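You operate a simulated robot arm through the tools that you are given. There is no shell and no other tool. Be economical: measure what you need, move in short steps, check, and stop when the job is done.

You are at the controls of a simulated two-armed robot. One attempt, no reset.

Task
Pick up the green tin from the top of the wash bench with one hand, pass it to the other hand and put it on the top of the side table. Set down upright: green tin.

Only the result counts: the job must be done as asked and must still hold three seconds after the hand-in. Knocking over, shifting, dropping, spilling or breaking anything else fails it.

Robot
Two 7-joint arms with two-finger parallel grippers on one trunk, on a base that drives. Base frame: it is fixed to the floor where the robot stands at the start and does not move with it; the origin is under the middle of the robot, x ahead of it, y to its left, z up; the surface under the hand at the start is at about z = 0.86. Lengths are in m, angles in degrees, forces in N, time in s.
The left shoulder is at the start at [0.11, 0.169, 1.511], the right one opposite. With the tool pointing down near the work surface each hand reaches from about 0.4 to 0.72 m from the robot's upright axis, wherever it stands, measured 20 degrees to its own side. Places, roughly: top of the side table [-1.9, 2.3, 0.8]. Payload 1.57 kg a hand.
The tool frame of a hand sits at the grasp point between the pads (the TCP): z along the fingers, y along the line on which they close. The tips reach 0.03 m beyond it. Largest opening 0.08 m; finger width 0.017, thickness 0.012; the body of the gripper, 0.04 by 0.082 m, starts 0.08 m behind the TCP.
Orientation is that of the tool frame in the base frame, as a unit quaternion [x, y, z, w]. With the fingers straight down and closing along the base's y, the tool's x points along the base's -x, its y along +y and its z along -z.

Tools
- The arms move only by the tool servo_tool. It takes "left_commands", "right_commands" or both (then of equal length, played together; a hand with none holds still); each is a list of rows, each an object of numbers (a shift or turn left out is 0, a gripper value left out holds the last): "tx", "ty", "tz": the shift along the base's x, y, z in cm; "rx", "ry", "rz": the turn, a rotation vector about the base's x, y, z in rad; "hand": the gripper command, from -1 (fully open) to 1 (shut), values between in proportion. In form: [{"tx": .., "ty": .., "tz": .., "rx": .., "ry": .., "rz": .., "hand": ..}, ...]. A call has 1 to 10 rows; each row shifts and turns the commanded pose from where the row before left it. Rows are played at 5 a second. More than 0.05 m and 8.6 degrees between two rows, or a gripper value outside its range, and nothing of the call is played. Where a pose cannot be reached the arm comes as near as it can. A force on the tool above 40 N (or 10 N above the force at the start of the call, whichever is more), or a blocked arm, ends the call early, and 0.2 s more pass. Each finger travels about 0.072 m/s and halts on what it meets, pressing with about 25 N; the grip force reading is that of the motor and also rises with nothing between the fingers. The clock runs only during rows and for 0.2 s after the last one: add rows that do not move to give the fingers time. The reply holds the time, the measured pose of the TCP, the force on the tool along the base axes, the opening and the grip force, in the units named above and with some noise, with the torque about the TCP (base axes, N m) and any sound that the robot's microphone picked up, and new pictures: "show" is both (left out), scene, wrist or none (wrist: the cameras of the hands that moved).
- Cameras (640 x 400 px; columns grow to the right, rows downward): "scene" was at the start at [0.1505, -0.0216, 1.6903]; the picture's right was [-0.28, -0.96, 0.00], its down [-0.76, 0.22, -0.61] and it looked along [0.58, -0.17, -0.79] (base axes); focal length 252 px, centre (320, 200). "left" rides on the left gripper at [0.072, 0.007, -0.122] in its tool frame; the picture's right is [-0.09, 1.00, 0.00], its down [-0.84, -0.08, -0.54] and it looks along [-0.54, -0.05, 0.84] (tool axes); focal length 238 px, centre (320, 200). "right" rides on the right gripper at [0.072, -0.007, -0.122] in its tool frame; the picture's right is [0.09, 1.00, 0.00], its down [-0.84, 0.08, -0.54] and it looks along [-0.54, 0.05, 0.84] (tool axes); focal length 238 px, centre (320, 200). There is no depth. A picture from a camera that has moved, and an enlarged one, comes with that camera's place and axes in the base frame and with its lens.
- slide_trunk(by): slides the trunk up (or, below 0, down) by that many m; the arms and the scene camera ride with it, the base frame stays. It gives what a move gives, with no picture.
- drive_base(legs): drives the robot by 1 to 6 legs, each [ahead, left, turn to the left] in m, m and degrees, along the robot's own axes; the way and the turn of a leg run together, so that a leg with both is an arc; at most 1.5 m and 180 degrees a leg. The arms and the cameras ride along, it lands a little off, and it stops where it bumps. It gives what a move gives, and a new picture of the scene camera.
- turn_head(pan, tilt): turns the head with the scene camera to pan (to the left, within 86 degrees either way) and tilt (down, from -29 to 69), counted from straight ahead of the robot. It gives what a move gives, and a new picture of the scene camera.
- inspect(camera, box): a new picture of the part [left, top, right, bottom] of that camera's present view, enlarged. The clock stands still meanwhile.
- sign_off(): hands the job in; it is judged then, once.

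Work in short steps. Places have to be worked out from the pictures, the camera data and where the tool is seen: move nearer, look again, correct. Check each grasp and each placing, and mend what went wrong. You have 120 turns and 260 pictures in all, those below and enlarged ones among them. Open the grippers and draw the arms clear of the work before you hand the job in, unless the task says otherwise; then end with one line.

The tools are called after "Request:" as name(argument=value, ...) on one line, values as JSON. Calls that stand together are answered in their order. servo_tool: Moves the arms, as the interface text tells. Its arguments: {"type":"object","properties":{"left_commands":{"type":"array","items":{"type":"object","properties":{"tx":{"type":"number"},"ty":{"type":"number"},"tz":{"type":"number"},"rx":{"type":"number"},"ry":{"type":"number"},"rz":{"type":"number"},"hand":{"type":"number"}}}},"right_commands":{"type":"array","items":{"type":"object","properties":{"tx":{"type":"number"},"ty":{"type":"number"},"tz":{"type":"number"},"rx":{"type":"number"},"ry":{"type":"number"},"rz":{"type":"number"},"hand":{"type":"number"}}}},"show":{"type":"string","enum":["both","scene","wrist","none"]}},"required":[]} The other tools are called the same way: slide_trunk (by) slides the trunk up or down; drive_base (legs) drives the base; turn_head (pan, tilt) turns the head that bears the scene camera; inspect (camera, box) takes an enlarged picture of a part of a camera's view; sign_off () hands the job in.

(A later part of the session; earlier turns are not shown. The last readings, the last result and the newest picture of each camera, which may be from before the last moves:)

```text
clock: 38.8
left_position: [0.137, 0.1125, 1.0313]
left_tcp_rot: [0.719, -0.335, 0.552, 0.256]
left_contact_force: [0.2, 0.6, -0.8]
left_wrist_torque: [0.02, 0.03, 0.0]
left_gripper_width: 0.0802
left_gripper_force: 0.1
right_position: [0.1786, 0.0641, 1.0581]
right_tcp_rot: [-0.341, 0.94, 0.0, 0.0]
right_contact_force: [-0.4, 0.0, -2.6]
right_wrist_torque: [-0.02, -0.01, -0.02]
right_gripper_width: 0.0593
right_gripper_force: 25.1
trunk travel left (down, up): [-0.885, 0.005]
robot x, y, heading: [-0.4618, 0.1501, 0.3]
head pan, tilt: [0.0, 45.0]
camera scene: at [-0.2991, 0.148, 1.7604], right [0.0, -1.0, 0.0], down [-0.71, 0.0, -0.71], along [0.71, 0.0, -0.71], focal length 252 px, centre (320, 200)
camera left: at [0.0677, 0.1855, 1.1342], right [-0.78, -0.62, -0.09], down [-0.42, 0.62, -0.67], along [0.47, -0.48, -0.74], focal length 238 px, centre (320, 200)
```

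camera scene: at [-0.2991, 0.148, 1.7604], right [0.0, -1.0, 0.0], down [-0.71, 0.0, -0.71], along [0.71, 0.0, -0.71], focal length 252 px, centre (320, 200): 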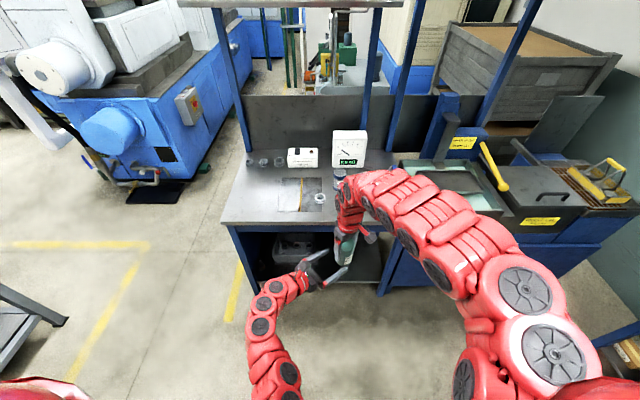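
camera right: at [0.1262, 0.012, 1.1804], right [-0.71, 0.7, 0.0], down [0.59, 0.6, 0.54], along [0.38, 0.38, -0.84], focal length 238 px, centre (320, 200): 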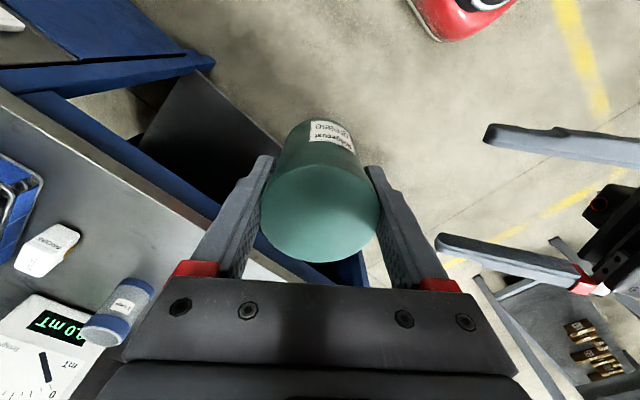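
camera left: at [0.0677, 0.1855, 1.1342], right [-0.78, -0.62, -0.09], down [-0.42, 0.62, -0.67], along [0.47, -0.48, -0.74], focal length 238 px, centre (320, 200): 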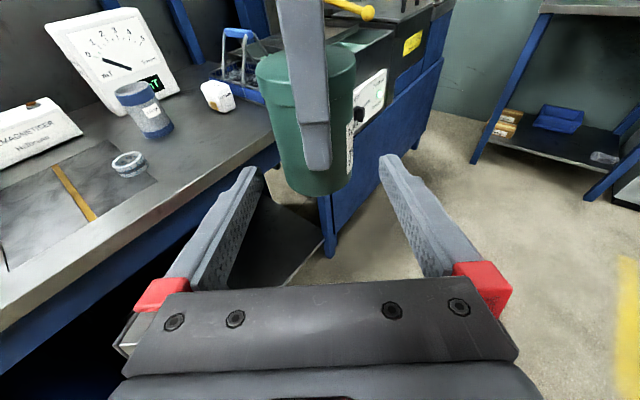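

Alignment looks right. I'll advance the last 6.3 cm so the left TCP reaches the tin's axis.

Request:
servo_tool(left_commands=[{"tx": 1.4, "ty": -1.6}, {"tx": 1.4, "ty": -1.6}, {"tx": 1.3, "ty": -1.6}, {}, {}])

```text
clock: 40.0
left_position: [0.18, 0.0646, 1.0322]
left_tcp_rot: [0.719, -0.336, 0.552, 0.257]
left_contact_force: [-1.4, 0.2, 0.1]
left_wrist_torque: [-0.02, 0.01, -0.02]
left_gripper_width: 0.0799
left_gripper_force: 0.1
right_position: [0.1774, 0.0634, 1.0568]
right_tcp_rot: [-0.341, 0.94, 0.0, 0.0]
right_contact_force: [-0.4, -0.4, -2.2]
right_wrist_torque: [0.0, 0.02, 0.01]
right_gripper_width: 0.0595
right_gripper_force: 24.9
trunk travel left (down, up): [-0.885, 0.005]
robot x, y, heading: [-0.4591, 0.1514, -0.1]
head pan, tilt: [0.0, 45.0]
camera scene: at [-0.2991, 0.1481, 1.7604], right [0.0, -1.0, 0.0], down [-0.71, 0.0, -0.71], along [0.71, 0.0, -0.71], focal length 252 px, centre (320, 200)
camera left: at [0.1102, 0.1374, 1.1338], right [-0.78, -0.62, -0.09], down [-0.42, 0.62, -0.67], along [0.47, -0.48, -0.74], focal length 238 px, centre (320, 200)
```

scene: 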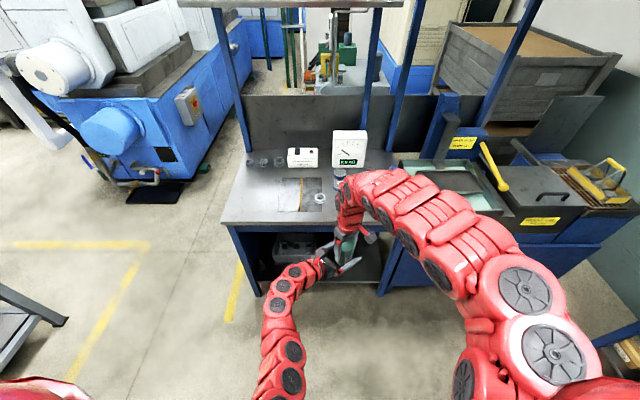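
left: 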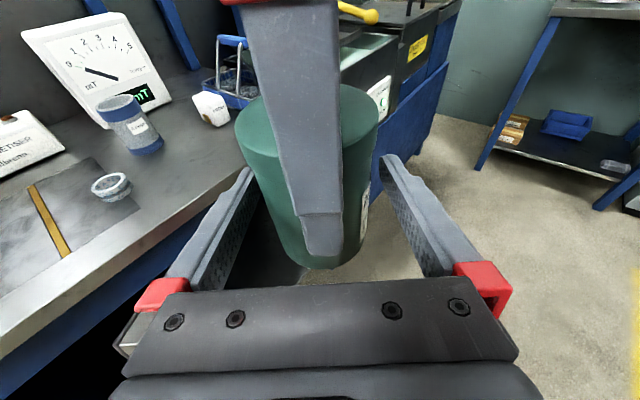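

The tin is centred between the left pads, with no contact yet. I'll close the left hand while the right keeps holding.

Request:
servo_tool(left_commands=[{"hand": 0}, {"hand": 0.4}, {"hand": 1}, {"hand": 1}, {"hand": 1}])

```text
clock: 41.2
left_position: [0.1807, 0.0652, 1.0323]
left_tcp_rot: [0.719, -0.335, 0.553, 0.256]
left_contact_force: [14.9, 5.5, -3.9]
left_wrist_torque: [-0.13, 0.28, -0.02]
left_gripper_width: 0.0594
left_gripper_force: 25.0
right_position: [0.1773, 0.0631, 1.0579]
right_tcp_rot: [-0.341, 0.94, 0.0, -0.001]
right_contact_force: [-15.1, -5.3, 3.6]
right_wrist_torque: [-0.01, 0.1, -0.05]
right_gripper_width: 0.0597
right_gripper_force: 24.8
trunk travel left (down, up): [-0.885, 0.005]
robot x, y, heading: [-0.4622, 0.1493, -0.2]
head pan, tilt: [0.0, 45.0]
camera scene: at [-0.299, 0.148, 1.7604], right [0.0, -1.0, 0.0], down [-0.71, 0.0, -0.71], along [0.71, 0.0, -0.71], focal length 252 px, centre (320, 200)
camera left: at [0.1105, 0.1381, 1.1339], right [-0.78, -0.62, -0.09], down [-0.42, 0.62, -0.67], along [0.47, -0.48, -0.74], focal length 238 px, centre (320, 200)
```

scene: 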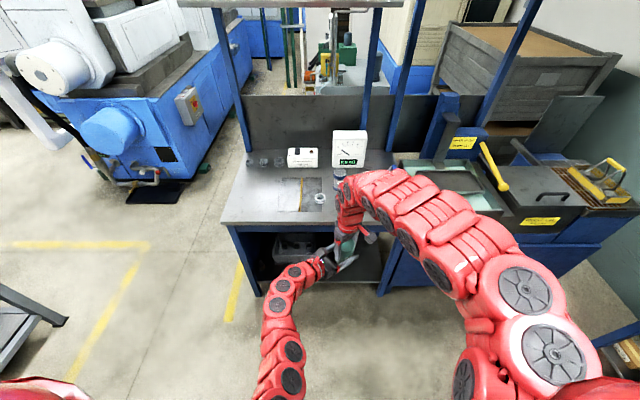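
left: 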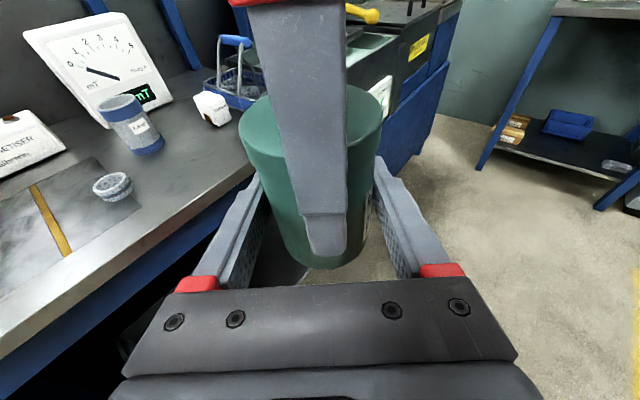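

Both hands hold it, but there is a 16 N side load from a millimetre or two of offset. I'll ease the left hand in the direction it's pushed to relieve it before releasing.

Request:
servo_tool(left_commands=[{"tx": 0.12, "ty": 0.08}, {}, {}], show="none")

```text
clock: 42.0
left_position: [0.1807, 0.0653, 1.0328]
left_tcp_rot: [0.719, -0.335, 0.552, 0.256]
left_contact_force: [13.9, 4.2, -2.6]
left_wrist_torque: [0.08, 0.13, -0.02]
left_gripper_width: 0.0597
left_gripper_force: 24.8
right_position: [0.1771, 0.0643, 1.0567]
right_tcp_rot: [-0.341, 0.94, 0.0, -0.001]
right_contact_force: [-14.1, -4.2, 2.5]
right_wrist_torque: [-0.17, 0.23, 0.06]
right_gripper_width: 0.0592
right_gripper_force: 24.9
trunk travel left (down, up): [-0.885, 0.005]
robot x, y, heading: [-0.4588, 0.1493, 0.0]
head pan, tilt: [0.0, 45.0]
```

The load eased slightly. I'll ease a bit more to see the trend.

Request:
servo_tool(left_commands=[{"tx": 0.2, "ty": 0.15}, {"tx": 0.1, "ty": 0.1}, {}, {}], show="none")

```text
clock: 43.0
left_position: [0.1823, 0.068, 1.0323]
left_tcp_rot: [0.718, -0.336, 0.551, 0.259]
left_contact_force: [-12.0, -5.5, 10.6]
left_wrist_torque: [0.13, -0.18, -0.01]
left_gripper_width: 0.0594
left_gripper_force: 25.3
right_position: [0.1794, 0.0645, 1.0584]
right_tcp_rot: [-0.342, 0.94, 0.0, 0.002]
right_contact_force: [11.5, 5.6, -10.6]
right_wrist_torque: [-0.01, -0.12, 0.01]
right_gripper_width: 0.0593
right_gripper_force: 24.9
trunk travel left (down, up): [-0.885, 0.005]
robot x, y, heading: [-0.4596, 0.1503, -0.1]
head pan, tilt: [0.0, 45.0]
```

The load has reversed, so the balance is about half-way back. I'll return 2 mm, then open the right hand.

Request:
servo_tool(left_commands=[{"tx": -0.14, "ty": -0.11}, {}, {}], show="none")

Request:
servo_tool(right_commands=[{"hand": 0.2}, {"hand": -0.3}, {"hand": -1}, {"hand": -1}, {"hand": -1}])

```text
clock: 43.8
left_position: [0.1808, 0.0671, 1.0333]
left_tcp_rot: [0.719, -0.335, 0.552, 0.257]
left_contact_force: [-3.2, -13.3, 0.2]
left_wrist_torque: [-0.17, 0.11, 0.22]
left_gripper_width: 0.0595
left_gripper_force: 24.9
right_position: [0.1783, 0.0646, 1.0579]
right_tcp_rot: [-0.342, 0.94, 0.001, 0.0]
right_contact_force: [3.4, 13.5, 1.2]
right_wrist_torque: [0.48, -0.21, -0.21]
right_gripper_width: 0.0596
right_gripper_force: 24.9
trunk travel left (down, up): [-0.885, 0.005]
robot x, y, heading: [-0.4617, 0.1531, -0.1]
head pan, tilt: [0.0, 45.0]
```

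```text
clock: 45.0
left_position: [0.1817, 0.0666, 1.0335]
left_tcp_rot: [0.719, -0.335, 0.552, 0.256]
left_contact_force: [0.6, 0.2, 0.4]
left_wrist_torque: [0.05, 0.03, 0.0]
left_gripper_width: 0.0594
left_gripper_force: 25.4
right_position: [0.1776, 0.0638, 1.0576]
right_tcp_rot: [-0.341, 0.94, 0.0, -0.001]
right_contact_force: [0.2, 0.0, -0.5]
right_wrist_torque: [-0.02, 0.0, 0.0]
right_gripper_width: 0.0801
right_gripper_force: 0.0
trunk travel left (down, up): [-0.885, 0.005]
robot x, y, heading: [-0.4552, 0.1456, 0.1]
head pan, tilt: [0.0, 45.0]
camera scene: at [-0.299, 0.148, 1.7604], right [0.0, -1.0, 0.0], down [-0.71, 0.0, -0.71], along [0.71, 0.0, -0.71], focal length 252 px, centre (320, 200)
camera right: at [0.1262, 0.0119, 1.1804], right [-0.71, 0.7, 0.0], down [0.59, 0.6, 0.54], along [0.38, 0.38, -0.84], focal length 238 px, centre (320, 200)
```

scene: 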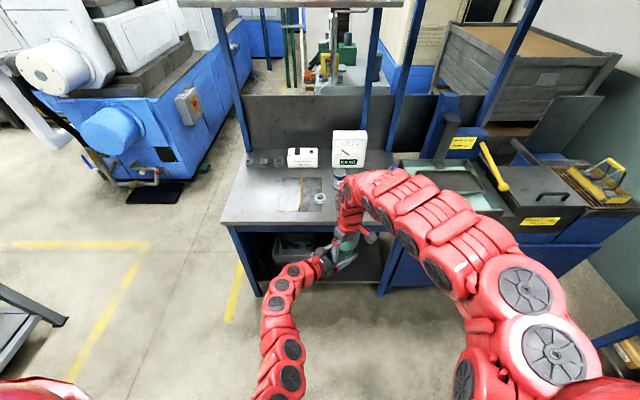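
right: 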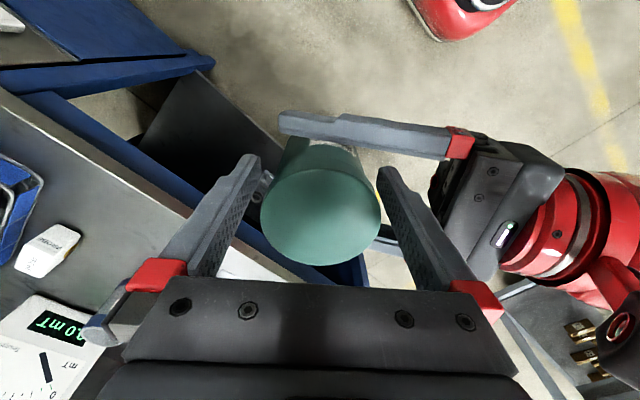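

The left hand now holds the tin alone. I'll raise the right hand straight up in small steps and watch for contact.

Request:
servo_tool(right_commands=[{"tz": 1}, {"tz": 1}, {"tz": 1}, {"tz": 1}, {}])

```text
clock: 46.2
left_position: [0.1819, 0.0675, 1.033]
left_tcp_rot: [0.719, -0.335, 0.552, 0.256]
left_contact_force: [1.6, 0.5, 0.0]
left_wrist_torque: [-0.01, 0.0, -0.03]
left_gripper_width: 0.0593
left_gripper_force: 24.8
right_position: [0.1793, 0.0637, 1.0979]
right_tcp_rot: [-0.341, 0.94, 0.0, -0.001]
right_contact_force: [1.1, 0.4, -0.6]
right_wrist_torque: [0.02, -0.04, 0.04]
right_gripper_width: 0.0796
right_gripper_force: 0.1
trunk travel left (down, up): [-0.885, 0.005]
robot x, y, heading: [-0.4605, 0.152, -0.1]
head pan, tilt: [0.0, 45.0]
camera scene: at [-0.2989, 0.1481, 1.7604], right [0.0, -1.0, 0.0], down [-0.71, 0.0, -0.71], along [0.71, 0.0, -0.71], focal length 252 px, centre (320, 200)
camera right: at [0.1264, 0.0112, 1.2201], right [-0.71, 0.7, 0.0], down [0.59, 0.6, 0.54], along [0.38, 0.38, -0.84], focal length 238 px, centre (320, 200)
```

scene: 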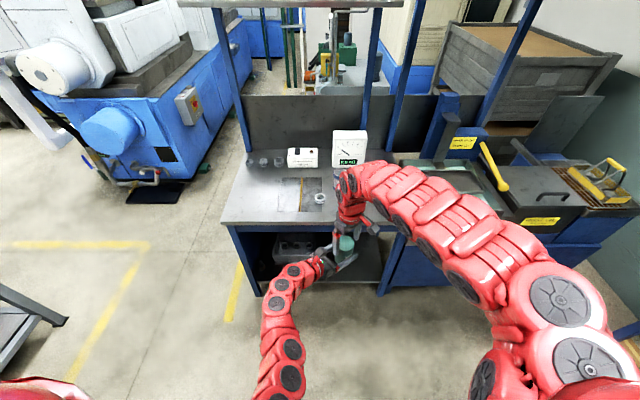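
right: 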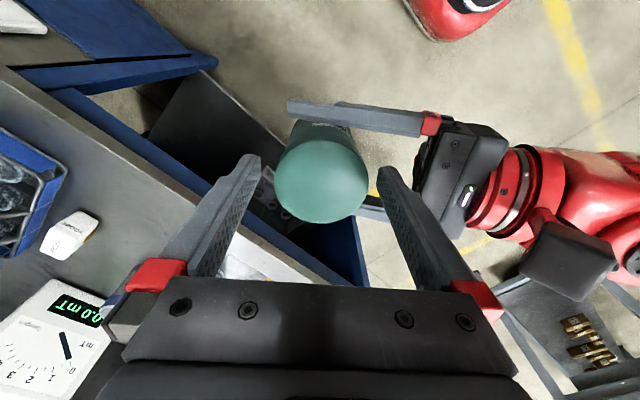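

The tin stayed in the left hand. I'll continue up and then swing the right hand away to the right.

Request:
servo_tool(right_commands=[{"tz": 1}, {"tz": 1}, {"tz": 1}, {"ty": -3}, {"ty": -4}, {"ty": -4}, {"ty": -4}, {"ty": -4}, {}])

```text
clock: 48.2
left_position: [0.1814, 0.0678, 1.0326]
left_tcp_rot: [0.719, -0.335, 0.552, 0.257]
left_contact_force: [0.1, 0.9, -0.8]
left_wrist_torque: [0.03, 0.01, -0.02]
left_gripper_width: 0.0596
left_gripper_force: 26.0
right_position: [0.1797, -0.1256, 1.127]
right_tcp_rot: [-0.342, 0.94, -0.001, -0.001]
right_contact_force: [0.6, 0.1, 0.3]
right_wrist_torque: [0.0, -0.02, -0.03]
right_gripper_width: 0.0802
right_gripper_force: 0.0
right hand out of reach, approached as far as the arm can: row 5
trunk travel left (down, up): [-0.885, 0.005]
robot x, y, heading: [-0.4589, 0.1489, 0.0]
head pan, tilt: [0.0, 45.0]
camera scene: at [-0.2991, 0.149, 1.7604], right [0.0, -1.0, 0.0], down [-0.71, 0.0, -0.71], along [0.71, 0.0, -0.71], focal length 252 px, centre (320, 200)
camera right: at [0.1286, -0.1771, 1.2484], right [-0.71, 0.7, 0.0], down [0.59, 0.6, 0.54], along [0.38, 0.38, -0.84], focal length 238 px, centre (320, 200)
```

scene: 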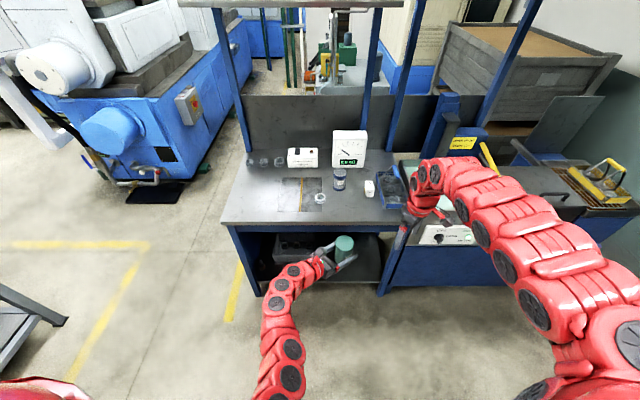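
right: 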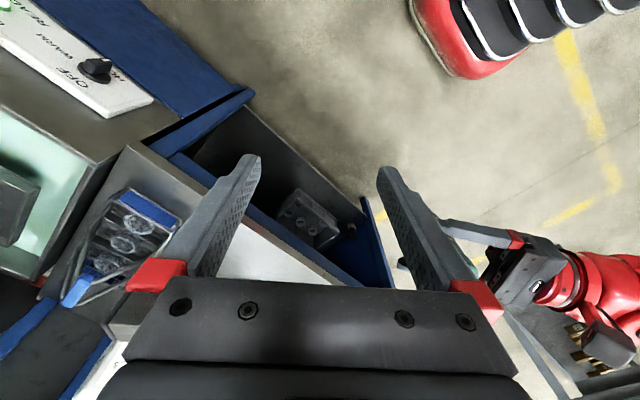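

Handover done. I'll turn left 90° on the spot and look toward the side table.

Request:
drive_base(legs=[[-0.1, 0, 0], [0, 0, 90]])

Request:
turn_head(pan=45, tilt=25)

```text
clock: 53.1
left_position: [-0.4683, 0.7889, 1.0329]
left_tcp_rot: [0.748, 0.266, 0.573, -0.205]
left_contact_force: [0.0, 0.8, -2.1]
left_wrist_torque: [-0.03, 0.01, 0.0]
left_gripper_width: 0.0592
left_gripper_force: 25.3
right_position: [-0.2755, 0.7849, 1.1277]
right_tcp_rot: [0.903, -0.43, 0.0, 0.0]
right_contact_force: [0.0, -0.4, 0.7]
right_wrist_torque: [0.01, -0.01, -0.02]
right_gripper_width: 0.08
right_gripper_force: 0.2
trunk travel left (down, up): [-0.885, 0.005]
robot x, y, heading: [-0.5582, 0.1447, 89.1]
head pan, tilt: [0.0, 45.0]
camera scene: at [-0.558, 0.3101, 1.7604], right [1.0, -0.02, 0.0], down [-0.01, -0.71, -0.71], along [0.01, 0.71, -0.71], focal length 252 px, centre (320, 200)
```

scene: 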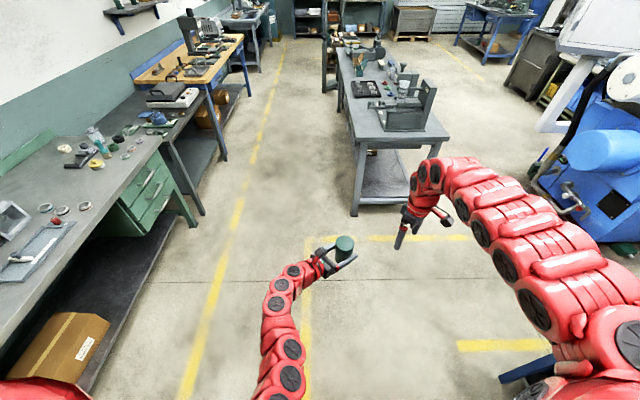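

```text
clock: 54.2
left_position: [-0.4688, 0.7892, 1.0328]
left_tcp_rot: [0.748, 0.266, 0.573, -0.204]
left_contact_force: [0.9, 0.6, -2.4]
left_wrist_torque: [0.04, 0.0, -0.01]
left_gripper_width: 0.0594
left_gripper_force: 25.4
right_position: [-0.2768, 0.7839, 1.1264]
right_tcp_rot: [0.903, -0.43, 0.001, 0.0]
right_contact_force: [-0.1, -0.3, -0.2]
right_wrist_torque: [0.04, 0.0, 0.0]
right_gripper_width: 0.0799
right_gripper_force: 0.0
trunk travel left (down, up): [-0.885, 0.005]
robot x, y, heading: [-0.5576, 0.1521, 89.3]
head pan, tilt: [45.0, 25.0]
camera scene: at [-0.6234, 0.2951, 1.791], right [0.72, 0.7, 0.0], down [0.29, -0.3, -0.91], along [-0.63, 0.65, -0.42], focal length 252 px, centre (320, 200)
```

scene: 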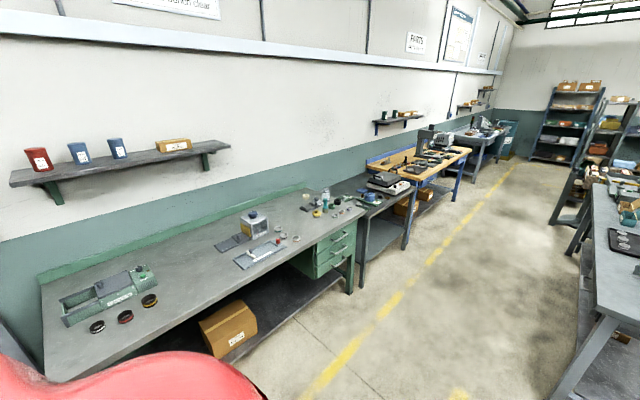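

The target pixel for the side table is about (368,193): the narrow grey table between the green-drawer bench and the wooden bench. I'll enlarge it to see the free space.

Request:
inspect(camera="scene", box=[300, 130, 480, 250])

```text
3.33 times, centred on (390, 190) of scene
camera zoom: at [-0.6234, 0.2951, 1.791], right [0.72, 0.7, 0.0], down [0.29, -0.3, -0.91], along [-0.63, 0.65, -0.42], focal length 839 px, centre (87, 233)
```

zoom: 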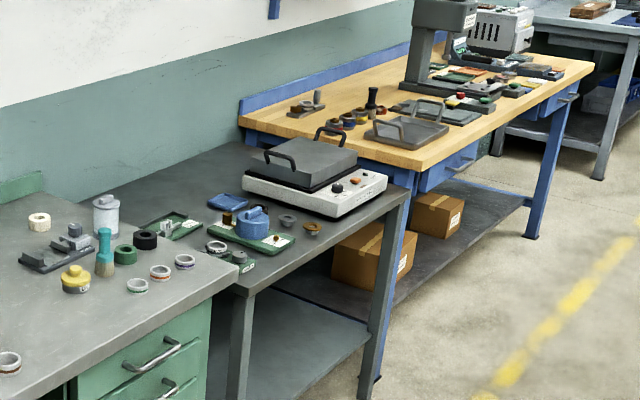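

The side table spans about x -1.6 to -2.2, y 1.9 to 2.7, with green trays at the front-left and a hotplate on the right. I'll turn to face it (heading 180°), move up a bit and then drive sideways along the aisle.

Request:
drive_base(legs=[[0, 0, 90], [0.3, 0, 0]])

Request:
turn_head(pan=-40, tilt=35)

```text
clock: 60.1
left_position: [-1.4948, 0.2359, 1.0329]
left_tcp_rot: [0.338, 0.717, 0.259, -0.552]
left_contact_force: [0.2, -0.6, -1.9]
left_wrist_torque: [0.03, 0.01, 0.0]
left_gripper_width: 0.0591
left_gripper_force: 25.0
right_position: [-1.4926, 0.4281, 1.1266]
right_tcp_rot: [0.941, 0.339, 0.0, 0.001]
right_contact_force: [-0.1, 0.1, 0.4]
right_wrist_torque: [0.0, 0.0, 0.01]
right_gripper_width: 0.0802
right_gripper_force: 0.1
trunk travel left (down, up): [-0.885, 0.005]
robot x, y, heading: [-0.8558, 0.1528, 179.6]
head pan, tilt: [45.0, 25.0]
camera scene: at [-1.0014, 0.0851, 1.7912], right [-0.7, 0.71, 0.0], down [0.3, 0.3, -0.91], along [-0.65, -0.64, -0.42], focal length 252 px, centre (320, 200)
```

scene: 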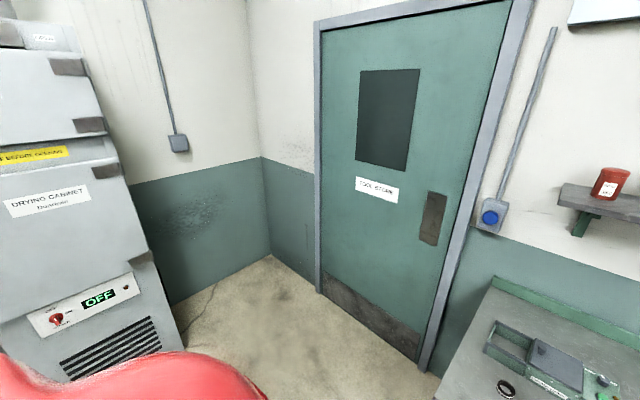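

```text
clock: 61.7
left_position: [-1.4967, 0.236, 1.034]
left_tcp_rot: [0.337, 0.718, 0.259, -0.552]
left_contact_force: [0.5, 0.3, -1.8]
left_wrist_torque: [-0.01, 0.02, 0.05]
left_gripper_width: 0.0593
left_gripper_force: 24.6
right_position: [-1.4946, 0.4284, 1.1257]
right_tcp_rot: [0.941, 0.338, 0.0, 0.001]
right_contact_force: [0.0, 0.2, 0.9]
right_wrist_torque: [0.03, -0.02, 0.0]
right_gripper_width: 0.0799
right_gripper_force: 0.1
trunk travel left (down, up): [-0.885, 0.005]
robot x, y, heading: [-0.8541, 0.1498, 179.6]
head pan, tilt: [-40.0, 35.0]
camera scene: at [-1.0045, 0.2069, 1.7753], right [0.65, 0.76, 0.0], down [0.44, -0.37, -0.82], along [-0.62, 0.53, -0.57], focal length 252 px, centre (320, 200)
```

scene: 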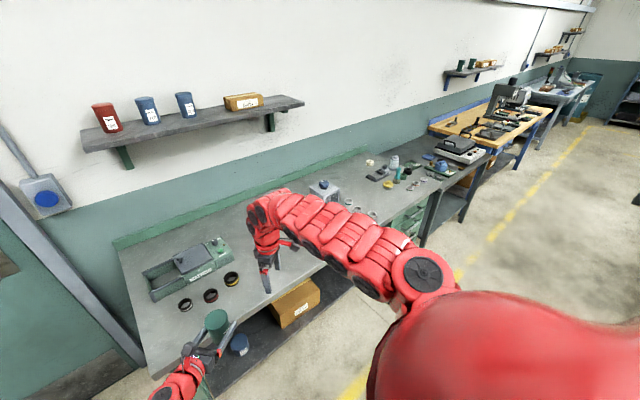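

The path to the right along the benches is clear at hand height, and the tin is in front of the bench edge. I'll drive 1.5 m to the right.

Request:
drive_base(legs=[[0, -1.5, 0]])

Request:
turn_head(pan=-25, tilt=45)

```text
clock: 69.1
left_position: [-1.4594, 1.7538, 1.0319]
left_tcp_rot: [0.349, 0.713, 0.267, -0.547]
left_contact_force: [0.9, 0.0, -2.3]
left_wrist_torque: [0.03, 0.0, 0.01]
left_gripper_width: 0.0594
left_gripper_force: 24.9
right_position: [-1.4505, 1.9447, 1.1267]
right_tcp_rot: [0.946, 0.324, 0.001, 0.0]
right_contact_force: [-0.4, 0.1, 0.0]
right_wrist_torque: [-0.02, -0.03, 0.03]
right_gripper_width: 0.08
right_gripper_force: 0.0
trunk travel left (down, up): [-0.885, 0.005]
robot x, y, heading: [-0.823, 1.6475, 177.7]
head pan, tilt: [-40.0, 35.0]
camera scene: at [-0.9688, 1.7088, 1.7753], right [0.67, 0.74, 0.0], down [0.43, -0.39, -0.82], along [-0.61, 0.55, -0.57], focal length 252 px, centre (320, 200)
```

scene: 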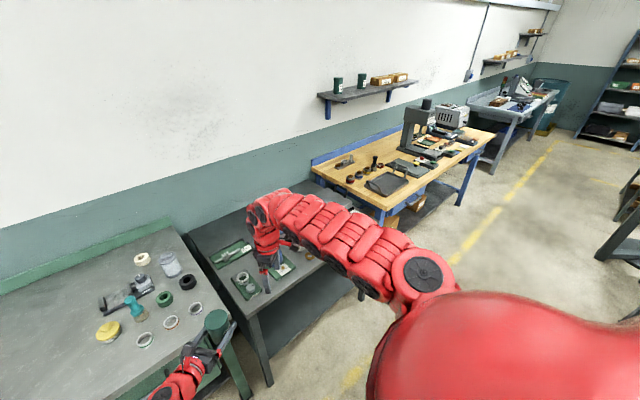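

```text
clock: 69.9
left_position: [-1.4585, 1.7536, 1.0327]
left_tcp_rot: [0.349, 0.712, 0.268, -0.547]
left_contact_force: [-0.5, 0.4, -1.7]
left_wrist_torque: [0.01, 0.02, -0.01]
left_gripper_width: 0.0592
left_gripper_force: 25.1
right_position: [-1.4503, 1.9459, 1.125]
right_tcp_rot: [0.946, 0.324, 0.001, -0.001]
right_contact_force: [0.1, -0.4, 0.9]
right_wrist_torque: [-0.03, -0.02, 0.01]
right_gripper_width: 0.08
right_gripper_force: 0.0
trunk travel left (down, up): [-0.885, 0.005]
robot x, y, heading: [-0.82, 1.642, 177.9]
head pan, tilt: [-25.0, 45.0]
camera scene: at [-0.9758, 1.6874, 1.7605], right [0.46, 0.89, 0.0], down [0.63, -0.32, -0.71], along [-0.63, 0.32, -0.71], focal length 252 px, centre (320, 200)
```

scene: 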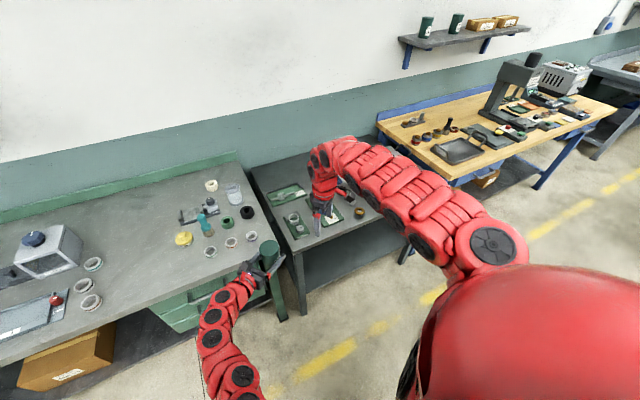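

I'll go a further 0.45 m right so the side table is in front, straightening the heading, and then look down at it.

Request:
drive_base(legs=[[0, -0.45, 2]])

Request:
turn_head(pan=0, tilt=45)

```text
clock: 72.6
left_position: [-1.452, 2.1803, 1.0326]
left_tcp_rot: [0.336, 0.719, 0.257, -0.552]
left_contact_force: [0.1, -0.3, -2.3]
left_wrist_torque: [0.03, -0.02, 0.01]
left_gripper_width: 0.0589
left_gripper_force: 25.3
right_position: [-1.4507, 2.3739, 1.1258]
right_tcp_rot: [0.941, 0.339, 0.001, 0.0]
right_contact_force: [-0.1, 0.8, 0.4]
right_wrist_torque: [0.02, -0.01, -0.01]
right_gripper_width: 0.0799
right_gripper_force: 0.0
trunk travel left (down, up): [-0.885, 0.005]
robot x, y, heading: [-0.8146, 2.0971, 179.6]
head pan, tilt: [-25.0, 45.0]
camera scene: at [-0.9674, 2.1317, 1.7605], right [0.43, 0.9, 0.0], down [0.64, -0.3, -0.71], along [-0.64, 0.3, -0.71], focal length 252 px, centre (320, 200)
```

scene: 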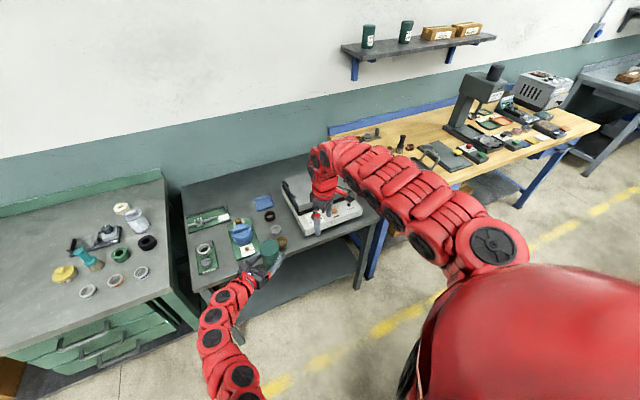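

```text
clock: 73.5
left_position: [-1.4541, 2.1814, 1.032]
left_tcp_rot: [0.337, 0.718, 0.258, -0.552]
left_contact_force: [0.5, -0.7, -1.8]
left_wrist_torque: [0.03, -0.02, 0.0]
left_gripper_width: 0.0594
left_gripper_force: 25.1
right_position: [-1.451, 2.375, 1.1244]
right_tcp_rot: [0.94, 0.34, 0.001, 0.0]
right_contact_force: [-0.5, -0.5, 0.0]
right_wrist_torque: [-0.03, -0.01, 0.04]
right_gripper_width: 0.0799
right_gripper_force: 0.1
trunk travel left (down, up): [-0.885, 0.005]
robot x, y, heading: [-0.8139, 2.0962, 179.9]
head pan, tilt: [0.0, 45.0]
camera scene: at [-0.9752, 2.0985, 1.7604], right [0.01, 1.0, 0.0], down [0.71, 0.0, -0.71], along [-0.71, 0.0, -0.71], focal length 252 px, centre (320, 200)
```

scene: 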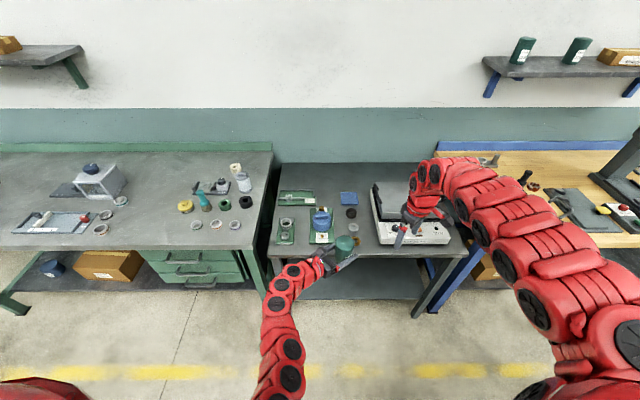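

I'll enlarge the side table to find a free patch.

Request:
inspect(camera="scene", box=[255, 150, 475, 290])

```text
2.86 times, centred on (365, 220) of scene
camera zoom: at [-0.9752, 2.0985, 1.7604], right [0.01, 1.0, 0.0], down [0.71, 0.0, -0.71], along [-0.71, 0.0, -0.71], focal length 719 px, centre (191, 143)
```

zoom: 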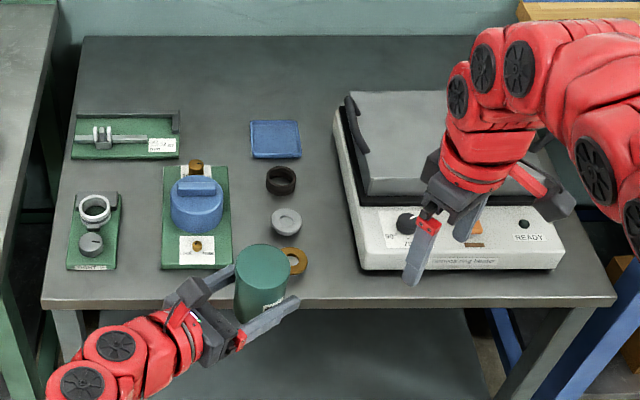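

The large free patch is the back strip behind the blue pad: about x=-2.07, y=2.25, with the heater from y≈2.37 on and the cylinder stand up to y≈2.16. The left hand will reach straight in over the low rings, with the trunk lowered. First I'll check my own base front against the table by looking steeply down.

Request:
turn_head(pan=0, tilt=69)

```text
clock: 74.4
left_position: [-1.4518, 2.1819, 1.0327]
left_tcp_rot: [0.337, 0.719, 0.257, -0.551]
left_contact_force: [0.1, -1.1, -2.2]
left_wrist_torque: [-0.01, 0.01, -0.01]
left_gripper_width: 0.0594
left_gripper_force: 25.3
right_position: [-1.4507, 2.3746, 1.1262]
right_tcp_rot: [0.941, 0.339, 0.0, -0.001]
right_contact_force: [0.0, -0.5, -1.3]
right_wrist_torque: [0.01, -0.01, -0.01]
right_gripper_width: 0.08
right_gripper_force: 0.0
trunk travel left (down, up): [-0.885, 0.005]
robot x, y, heading: [-0.8081, 2.0998, 179.7]
head pan, tilt: [0.0, 68.8]
camera scene: at [-0.9498, 2.0984, 1.7316], right [0.0, 1.0, 0.0], down [0.93, 0.0, -0.36], along [-0.36, 0.0, -0.93], focal length 252 px, centre (320, 200)
```

scene: 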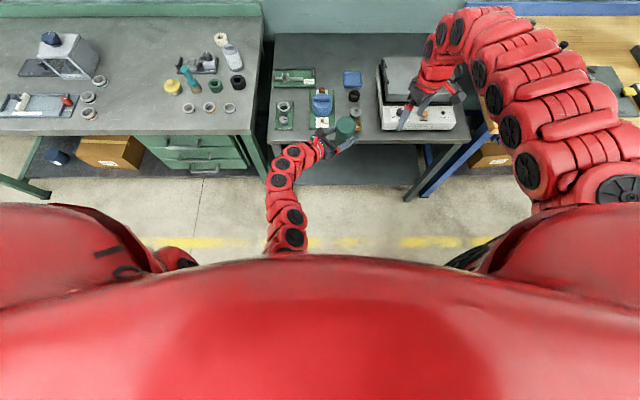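

The base front seems to be about 0.3–0.35 m ahead of the robot's axis, so I can go to x≈-1.2. First, at this safe spot, I'll pitch the right hand forward and raise it, so it stays clear when the trunk goes down.

Request:
servo_tool(right_commands=[{"ry": 0.14, "tz": 2, "hand": 0}, {"ry": 0.14, "tz": 2}, {"ry": 0.14, "tz": 2, "tx": 1}, {"ry": 0.14, "tz": 2, "tx": 1}, {"ry": 0.14, "tz": 2, "tx": 1}, {"ry": 0.14, "tz": 2, "tx": 1}, {"ry": 0.14, "tz": 2, "tx": 1}, {"ry": 0.14, "tz": 2, "tx": 1}, {}], show="scene")

Request:
turn_head(pan=0, tilt=40)

```text
clock: 76.4
left_position: [-1.4525, 2.182, 1.0322]
left_tcp_rot: [0.337, 0.719, 0.257, -0.551]
left_contact_force: [0.3, 0.4, -2.7]
left_wrist_torque: [-0.02, -0.04, 0.02]
left_gripper_width: 0.0592
left_gripper_force: 25.1
right_position: [-1.6026, 2.5006, 1.2707]
right_tcp_rot: [0.846, 0.307, -0.411, -0.148]
right_contact_force: [-0.3, 1.1, 0.0]
right_wrist_torque: [-0.02, 0.0, -0.01]
right_gripper_width: 0.0401
right_gripper_force: 0.1
right hand out of reach, approached as far as the arm can: row 1, 2, 3, 4, 5, 6, 7, 8
trunk travel left (down, up): [-0.885, 0.005]
robot x, y, heading: [-0.8076, 2.1009, 179.6]
head pan, tilt: [0.0, 68.8]
camera scene: at [-0.9496, 2.0987, 1.7316], right [0.0, 1.0, 0.0], down [0.93, 0.0, -0.36], along [-0.36, 0.0, -0.93], focal length 252 px, centre (320, 200)
```

scene: 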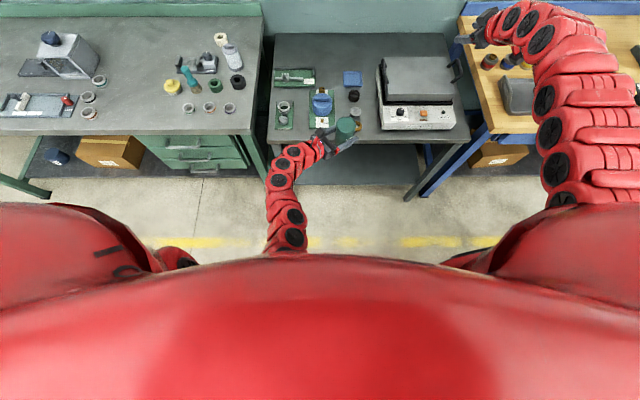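

```text
clock: 77.3
left_position: [-1.4521, 2.181, 1.0327]
left_tcp_rot: [0.336, 0.719, 0.257, -0.552]
left_contact_force: [0.0, -0.5, -1.3]
left_wrist_torque: [0.0, -0.01, -0.03]
left_gripper_width: 0.0594
left_gripper_force: 25.1
right_position: [-1.6036, 2.5015, 1.2711]
right_tcp_rot: [0.845, 0.307, -0.412, -0.148]
right_contact_force: [0.2, 0.6, -0.9]
right_wrist_torque: [0.01, 0.03, -0.04]
right_gripper_width: 0.04
right_gripper_force: 0.1
trunk travel left (down, up): [-0.885, 0.005]
robot x, y, heading: [-0.8097, 2.097, 179.6]
head pan, tilt: [0.0, 40.0]
camera scene: at [-0.9788, 2.0984, 1.7676], right [0.0, 1.0, 0.0], down [0.64, 0.0, -0.77], along [-0.77, 0.0, -0.64], focal length 252 px, centre (320, 200)
```

scene: 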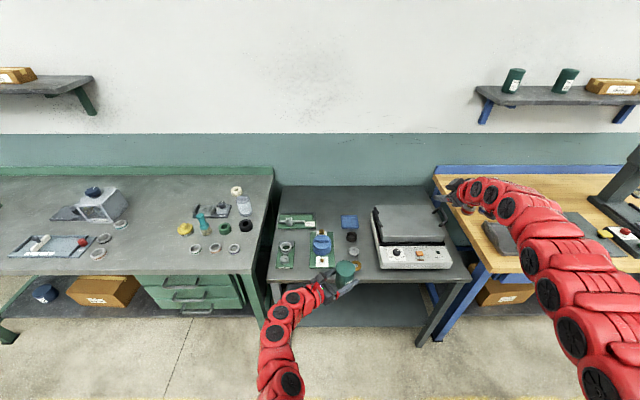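

The right hand went outward over the benches. I'll swing it round to the robot's right side, into the clear aisle, in an arc about its shoulder with the yaw following.

Request:
servo_tool(right_commands=[{"tx": 2.8, "ty": 3.8, "rz": -0.12}, {"tx": 3, "ty": 3.8, "rz": -0.12}, {"tx": 3.2, "ty": 3.6, "rz": -0.12}, {"tx": 3.4, "ty": 3.5, "rz": -0.12}, {"tx": 3.6, "ty": 3.2, "rz": -0.12}, {"tx": 3.8, "ty": 2.8, "rz": -0.12}, {"tx": 4, "ty": 2.5, "rz": -0.12}, {"tx": 4, "ty": 2.2, "rz": -0.12}, {"tx": 4.2, "ty": 1.9, "rz": -0.12}, {"tx": 4.2, "ty": 1.5, "rz": -0.12}], show="scene")

```text
clock: 79.5
left_position: [-1.451, 2.1825, 1.0326]
left_tcp_rot: [0.336, 0.718, 0.258, -0.552]
left_contact_force: [0.2, -0.2, -1.7]
left_wrist_torque: [-0.01, -0.02, 0.01]
left_gripper_width: 0.0595
left_gripper_force: 24.5
right_position: [-1.2397, 2.7888, 1.2726]
right_tcp_rot: [0.871, -0.225, -0.256, -0.353]
right_contact_force: [0.3, -0.5, 0.5]
right_wrist_torque: [-0.01, -0.02, 0.01]
right_gripper_width: 0.0401
right_gripper_force: 0.0
trunk travel left (down, up): [-0.885, 0.005]
robot x, y, heading: [-0.8095, 2.0997, 179.7]
head pan, tilt: [0.0, 40.0]
camera scene: at [-0.9776, 2.0987, 1.7679], right [0.0, 1.0, 0.0], down [0.64, 0.0, -0.77], along [-0.77, 0.0, -0.64], focal length 252 px, centre (320, 200)
```

scene: 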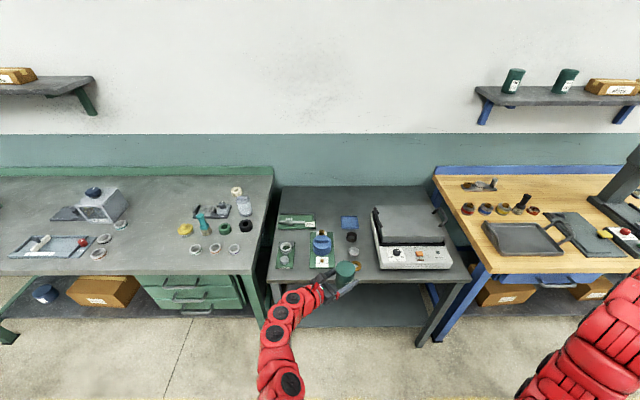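

Good, the right hand is out of the way. I'll continue the arc further back so it stays in the aisle when I move in.

Request:
servo_tool(right_commands=[{"tx": 4.3, "ty": 1, "rz": -0.08}, {"tx": 4.3, "ty": 0.7, "rz": -0.08}, {"tx": 4.3, "ty": 0.4, "rz": -0.08}, {"tx": 4.3, "ty": 0, "rz": -0.08}, {"tx": 4.3, "ty": 0, "rz": -0.08}, {"tx": 4.3, "ty": -0.5, "rz": -0.08}, {"tx": 4.3, "ty": -0.5, "rz": -0.08}, {}], show="none")

Request:
inspect(camera="scene", box=[255, 170, 475, 310])

```text
clock: 81.3
left_position: [-1.4524, 2.1824, 1.0324]
left_tcp_rot: [0.337, 0.719, 0.258, -0.551]
left_contact_force: [-0.1, -0.1, -1.4]
left_wrist_torque: [-0.01, -0.07, -0.02]
left_gripper_width: 0.0592
left_gripper_force: 24.7
right_position: [-0.9381, 2.8, 1.2708]
right_tcp_rot: [0.775, -0.457, -0.147, -0.411]
right_contact_force: [0.6, 0.6, -0.6]
right_wrist_torque: [0.0, 0.01, -0.01]
right_gripper_width: 0.0401
right_gripper_force: 0.0
trunk travel left (down, up): [-0.885, 0.005]
robot x, y, heading: [-0.8089, 2.0971, 179.7]
head pan, tilt: [0.0, 40.0]
```

```text
2.86 times, centred on (365, 240) of scene
camera zoom: at [-0.9794, 2.0986, 1.7677], right [0.0, 1.0, 0.0], down [0.64, 0.0, -0.77], along [-0.77, 0.0, -0.64], focal length 719 px, centre (191, 86)
```

zoom: 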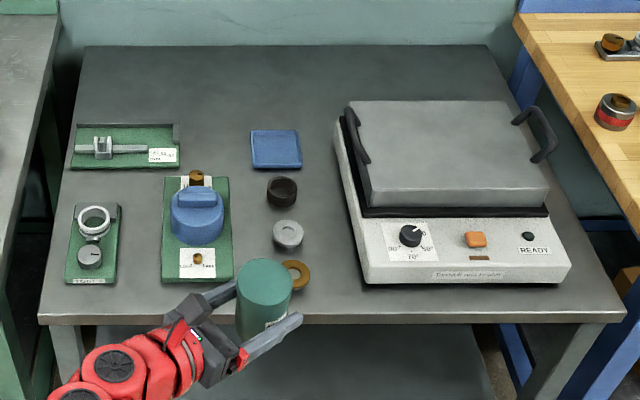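

Free target: x≈-2.07, y≈2.26 (the blue pad ends at x=-2.01, the heater starts at y≈2.37). Now I'll yaw the left hand by +50° so it points straight at the wall, keeping the tin in front of the table edge, and raise it a little.

Request:
servo_tool(left_commands=[{"rz": 0.125, "tz": 1}, {"rz": 0.125, "tz": 1}, {"rz": 0.125, "tz": 1}, {"rz": 0.125, "tz": 1}, {"rz": 0.125, "tz": 1}, {"rz": 0.125, "tz": 1}, {"rz": 0.122, "tz": 1}, {}])

```text
clock: 83.1
left_position: [-1.4568, 2.1822, 1.1086]
left_tcp_rot: [0.036, 0.772, 0.03, -0.634]
left_contact_force: [-0.5, -0.3, -1.9]
left_wrist_torque: [-0.02, 0.0, 0.03]
left_gripper_width: 0.0592
left_gripper_force: 24.5
left hand out of reach, approached as far as the arm can: row 6, 7
right_position: [-0.9391, 2.7997, 1.2718]
right_tcp_rot: [0.775, -0.457, -0.148, -0.411]
right_contact_force: [0.4, -0.6, -0.4]
right_wrist_torque: [0.0, 0.0, 0.01]
right_gripper_width: 0.0401
right_gripper_force: 0.1
trunk travel left (down, up): [-0.885, 0.005]
robot x, y, heading: [-0.814, 2.1008, 179.7]
head pan, tilt: [0.0, 40.0]
camera scene: at [-0.9789, 2.0984, 1.7677], right [0.0, 1.0, 0.0], down [0.64, 0.0, -0.77], along [-0.77, 0.0, -0.64], focal length 252 px, centre (320, 200)
camera left: at [-1.3515, 2.1803, 1.2037], right [0.11, 0.99, -0.09], down [0.69, -0.14, -0.71], along [-0.72, 0.02, -0.69], focal length 238 px, centre (320, 200)
```

scene: 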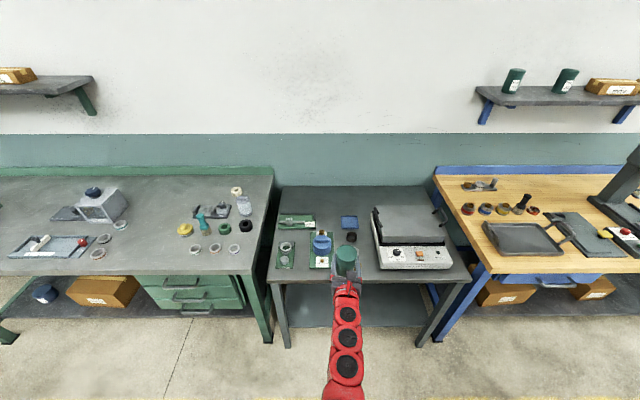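
left: 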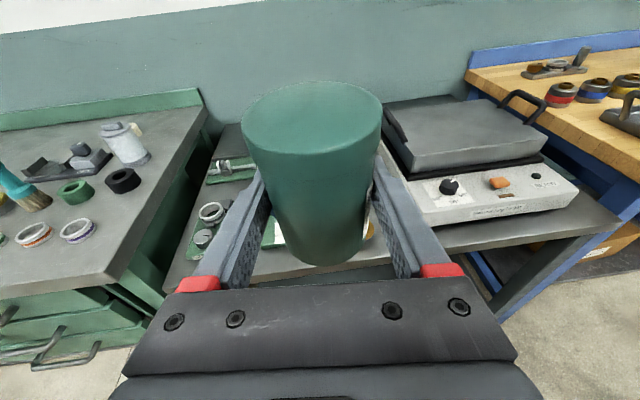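

The left hand is nearly straight ahead, limited only by the near-reach limit, which will ease as the arm extends. I'll lower the trunk by 0.2 here in front of the table and then raise and extend the left hand.

Request:
slide_trunk(by=-0.2)

Request:
servo_tool(left_commands=[{"tz": 3, "tx": -1}, {"tz": 4, "tx": -1}, {"tz": 4, "tx": -1}, {}])

```text
clock: 85.3
left_position: [-1.4576, 2.1817, 0.9093]
left_tcp_rot: [0.035, 0.772, 0.029, -0.633]
left_contact_force: [-0.4, -0.1, -2.0]
left_wrist_torque: [0.0, -0.02, -0.03]
left_gripper_width: 0.0592
left_gripper_force: 24.5
right_position: [-0.9375, 2.7988, 1.072]
right_tcp_rot: [0.775, -0.457, -0.147, -0.411]
right_contact_force: [0.5, -0.6, -0.7]
right_wrist_torque: [0.02, -0.01, 0.01]
right_gripper_width: 0.04
right_gripper_force: 0.0
trunk travel left (down, up): [-0.685, 0.205]
robot x, y, heading: [-0.8136, 2.1011, 179.7]
head pan, tilt: [0.0, 40.0]
```

```text
clock: 86.3
left_position: [-1.4827, 2.1779, 1.0047]
left_tcp_rot: [0.035, 0.772, 0.029, -0.634]
left_contact_force: [-0.3, -0.2, -2.1]
left_wrist_torque: [0.0, -0.02, 0.0]
left_gripper_width: 0.0592
left_gripper_force: 25.5
left hand out of reach, approached as far as the arm can: row 1
right_position: [-0.9381, 2.7992, 1.0703]
right_tcp_rot: [0.775, -0.456, -0.148, -0.411]
right_contact_force: [0.3, 0.1, -0.1]
right_wrist_torque: [-0.01, 0.0, 0.03]
right_gripper_width: 0.0402
right_gripper_force: 0.1
trunk travel left (down, up): [-0.685, 0.205]
robot x, y, heading: [-0.8114, 2.093, 179.6]
head pan, tilt: [0.0, 40.0]
camera scene: at [-0.9786, 2.0982, 1.5677], right [0.0, 1.0, 0.0], down [0.64, 0.0, -0.77], along [-0.77, 0.0, -0.64], focal length 252 px, centre (320, 200)
camera left: at [-1.3777, 2.1769, 1.1003], right [0.11, 0.99, -0.09], down [0.69, -0.14, -0.71], along [-0.72, 0.02, -0.69], focal length 238 px, centre (320, 200)
```

scene: 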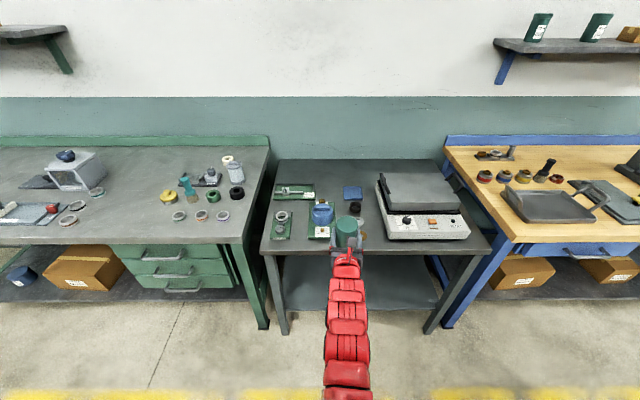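
left: 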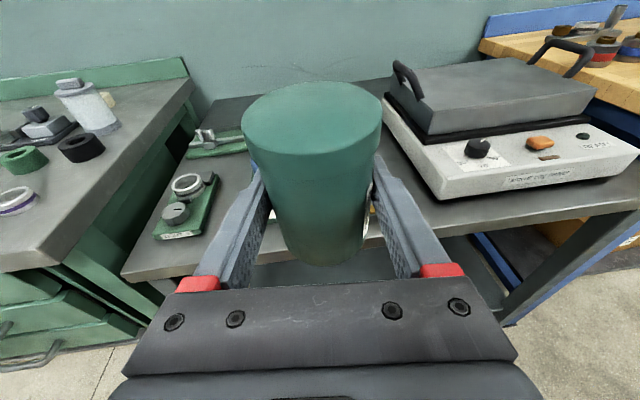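

The orientation clipped slightly (pitch off by 4°, yaw by 5°). I'll correct that now and shift the hand toward the robot's left.

Request:
servo_tool(left_commands=[{"ty": -4, "tx": -1}, {"ty": -4, "tx": -1}, {"ty": -4}, {"rz": 0.094}, {"ry": -0.066}, {}], show="none")

```text
clock: 87.7
left_position: [-1.5028, 2.0578, 1.0059]
left_tcp_rot: [-0.001, 0.794, -0.001, -0.608]
left_contact_force: [0.2, 0.0, -1.9]
left_wrist_torque: [-0.01, 0.0, -0.01]
left_gripper_width: 0.0593
left_gripper_force: 25.3
right_position: [-0.9382, 2.7994, 1.0708]
right_tcp_rot: [0.775, -0.457, -0.148, -0.411]
right_contact_force: [0.1, 0.2, -0.8]
right_wrist_torque: [-0.04, 0.03, -0.01]
right_gripper_width: 0.0403
right_gripper_force: 0.0
trunk travel left (down, up): [-0.685, 0.205]
robot x, y, heading: [-0.813, 2.099, 179.6]
head pan, tilt: [0.0, 40.0]
```

Orientation is exact now. I'll drive right 0.21 m so the hand lines up with the corridor at y≈2.27, then 0.25 m ahead, and check.

Request:
drive_base(legs=[[0, -0.21, 0.3], [0.25, 0, 0]])

Request:
inspect(camera="left", box=[0, 0, 640, 400])

```text
clock: 90.8
left_position: [-1.7572, 2.2625, 1.0052]
left_tcp_rot: [-0.004, 0.794, -0.003, -0.608]
left_contact_force: [0.7, 0.3, -1.8]
left_wrist_torque: [0.02, 0.0, -0.02]
left_gripper_width: 0.0595
left_gripper_force: 24.5
right_position: [-1.1974, 3.0072, 1.0704]
right_tcp_rot: [0.777, -0.454, -0.149, -0.41]
right_contact_force: [0.1, 0.2, -0.8]
right_wrist_torque: [0.0, -0.01, 0.02]
right_gripper_width: 0.0398
right_gripper_force: 0.1
trunk travel left (down, up): [-0.685, 0.205]
robot x, y, heading: [-1.068, 2.307, -180.0]
head pan, tilt: [0.0, 40.0]
camera scene: at [-1.2331, 2.3062, 1.5677], right [0.0, 1.0, 0.0], down [0.64, 0.0, -0.77], along [-0.77, 0.0, -0.64], focal length 252 px, centre (320, 200)
```

scene: 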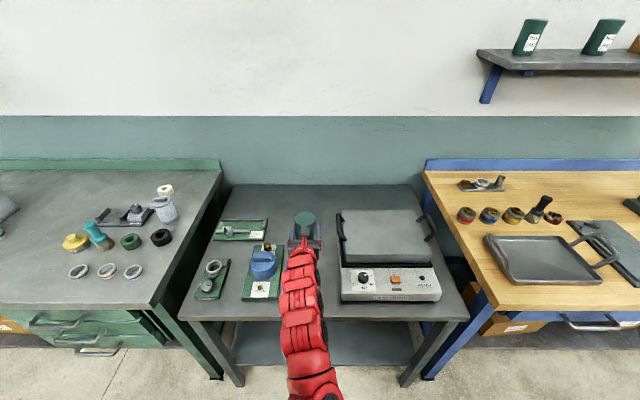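

```text
1.00 times, centred on (320, 200) of left (not enlarged: the box is as wide or as high as the picture)
camera zoom: at [-1.6586, 2.2708, 1.1076], right [0.01, 1.0, -0.09], down [0.74, -0.07, -0.67], along [-0.67, -0.06, -0.74], focal length 238 px, centre (320, 200)
```

zoom: 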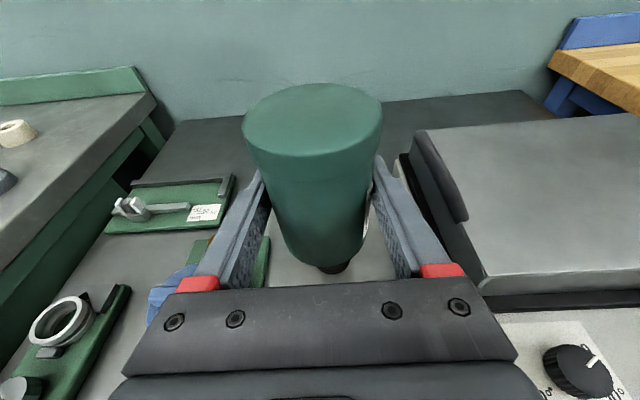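

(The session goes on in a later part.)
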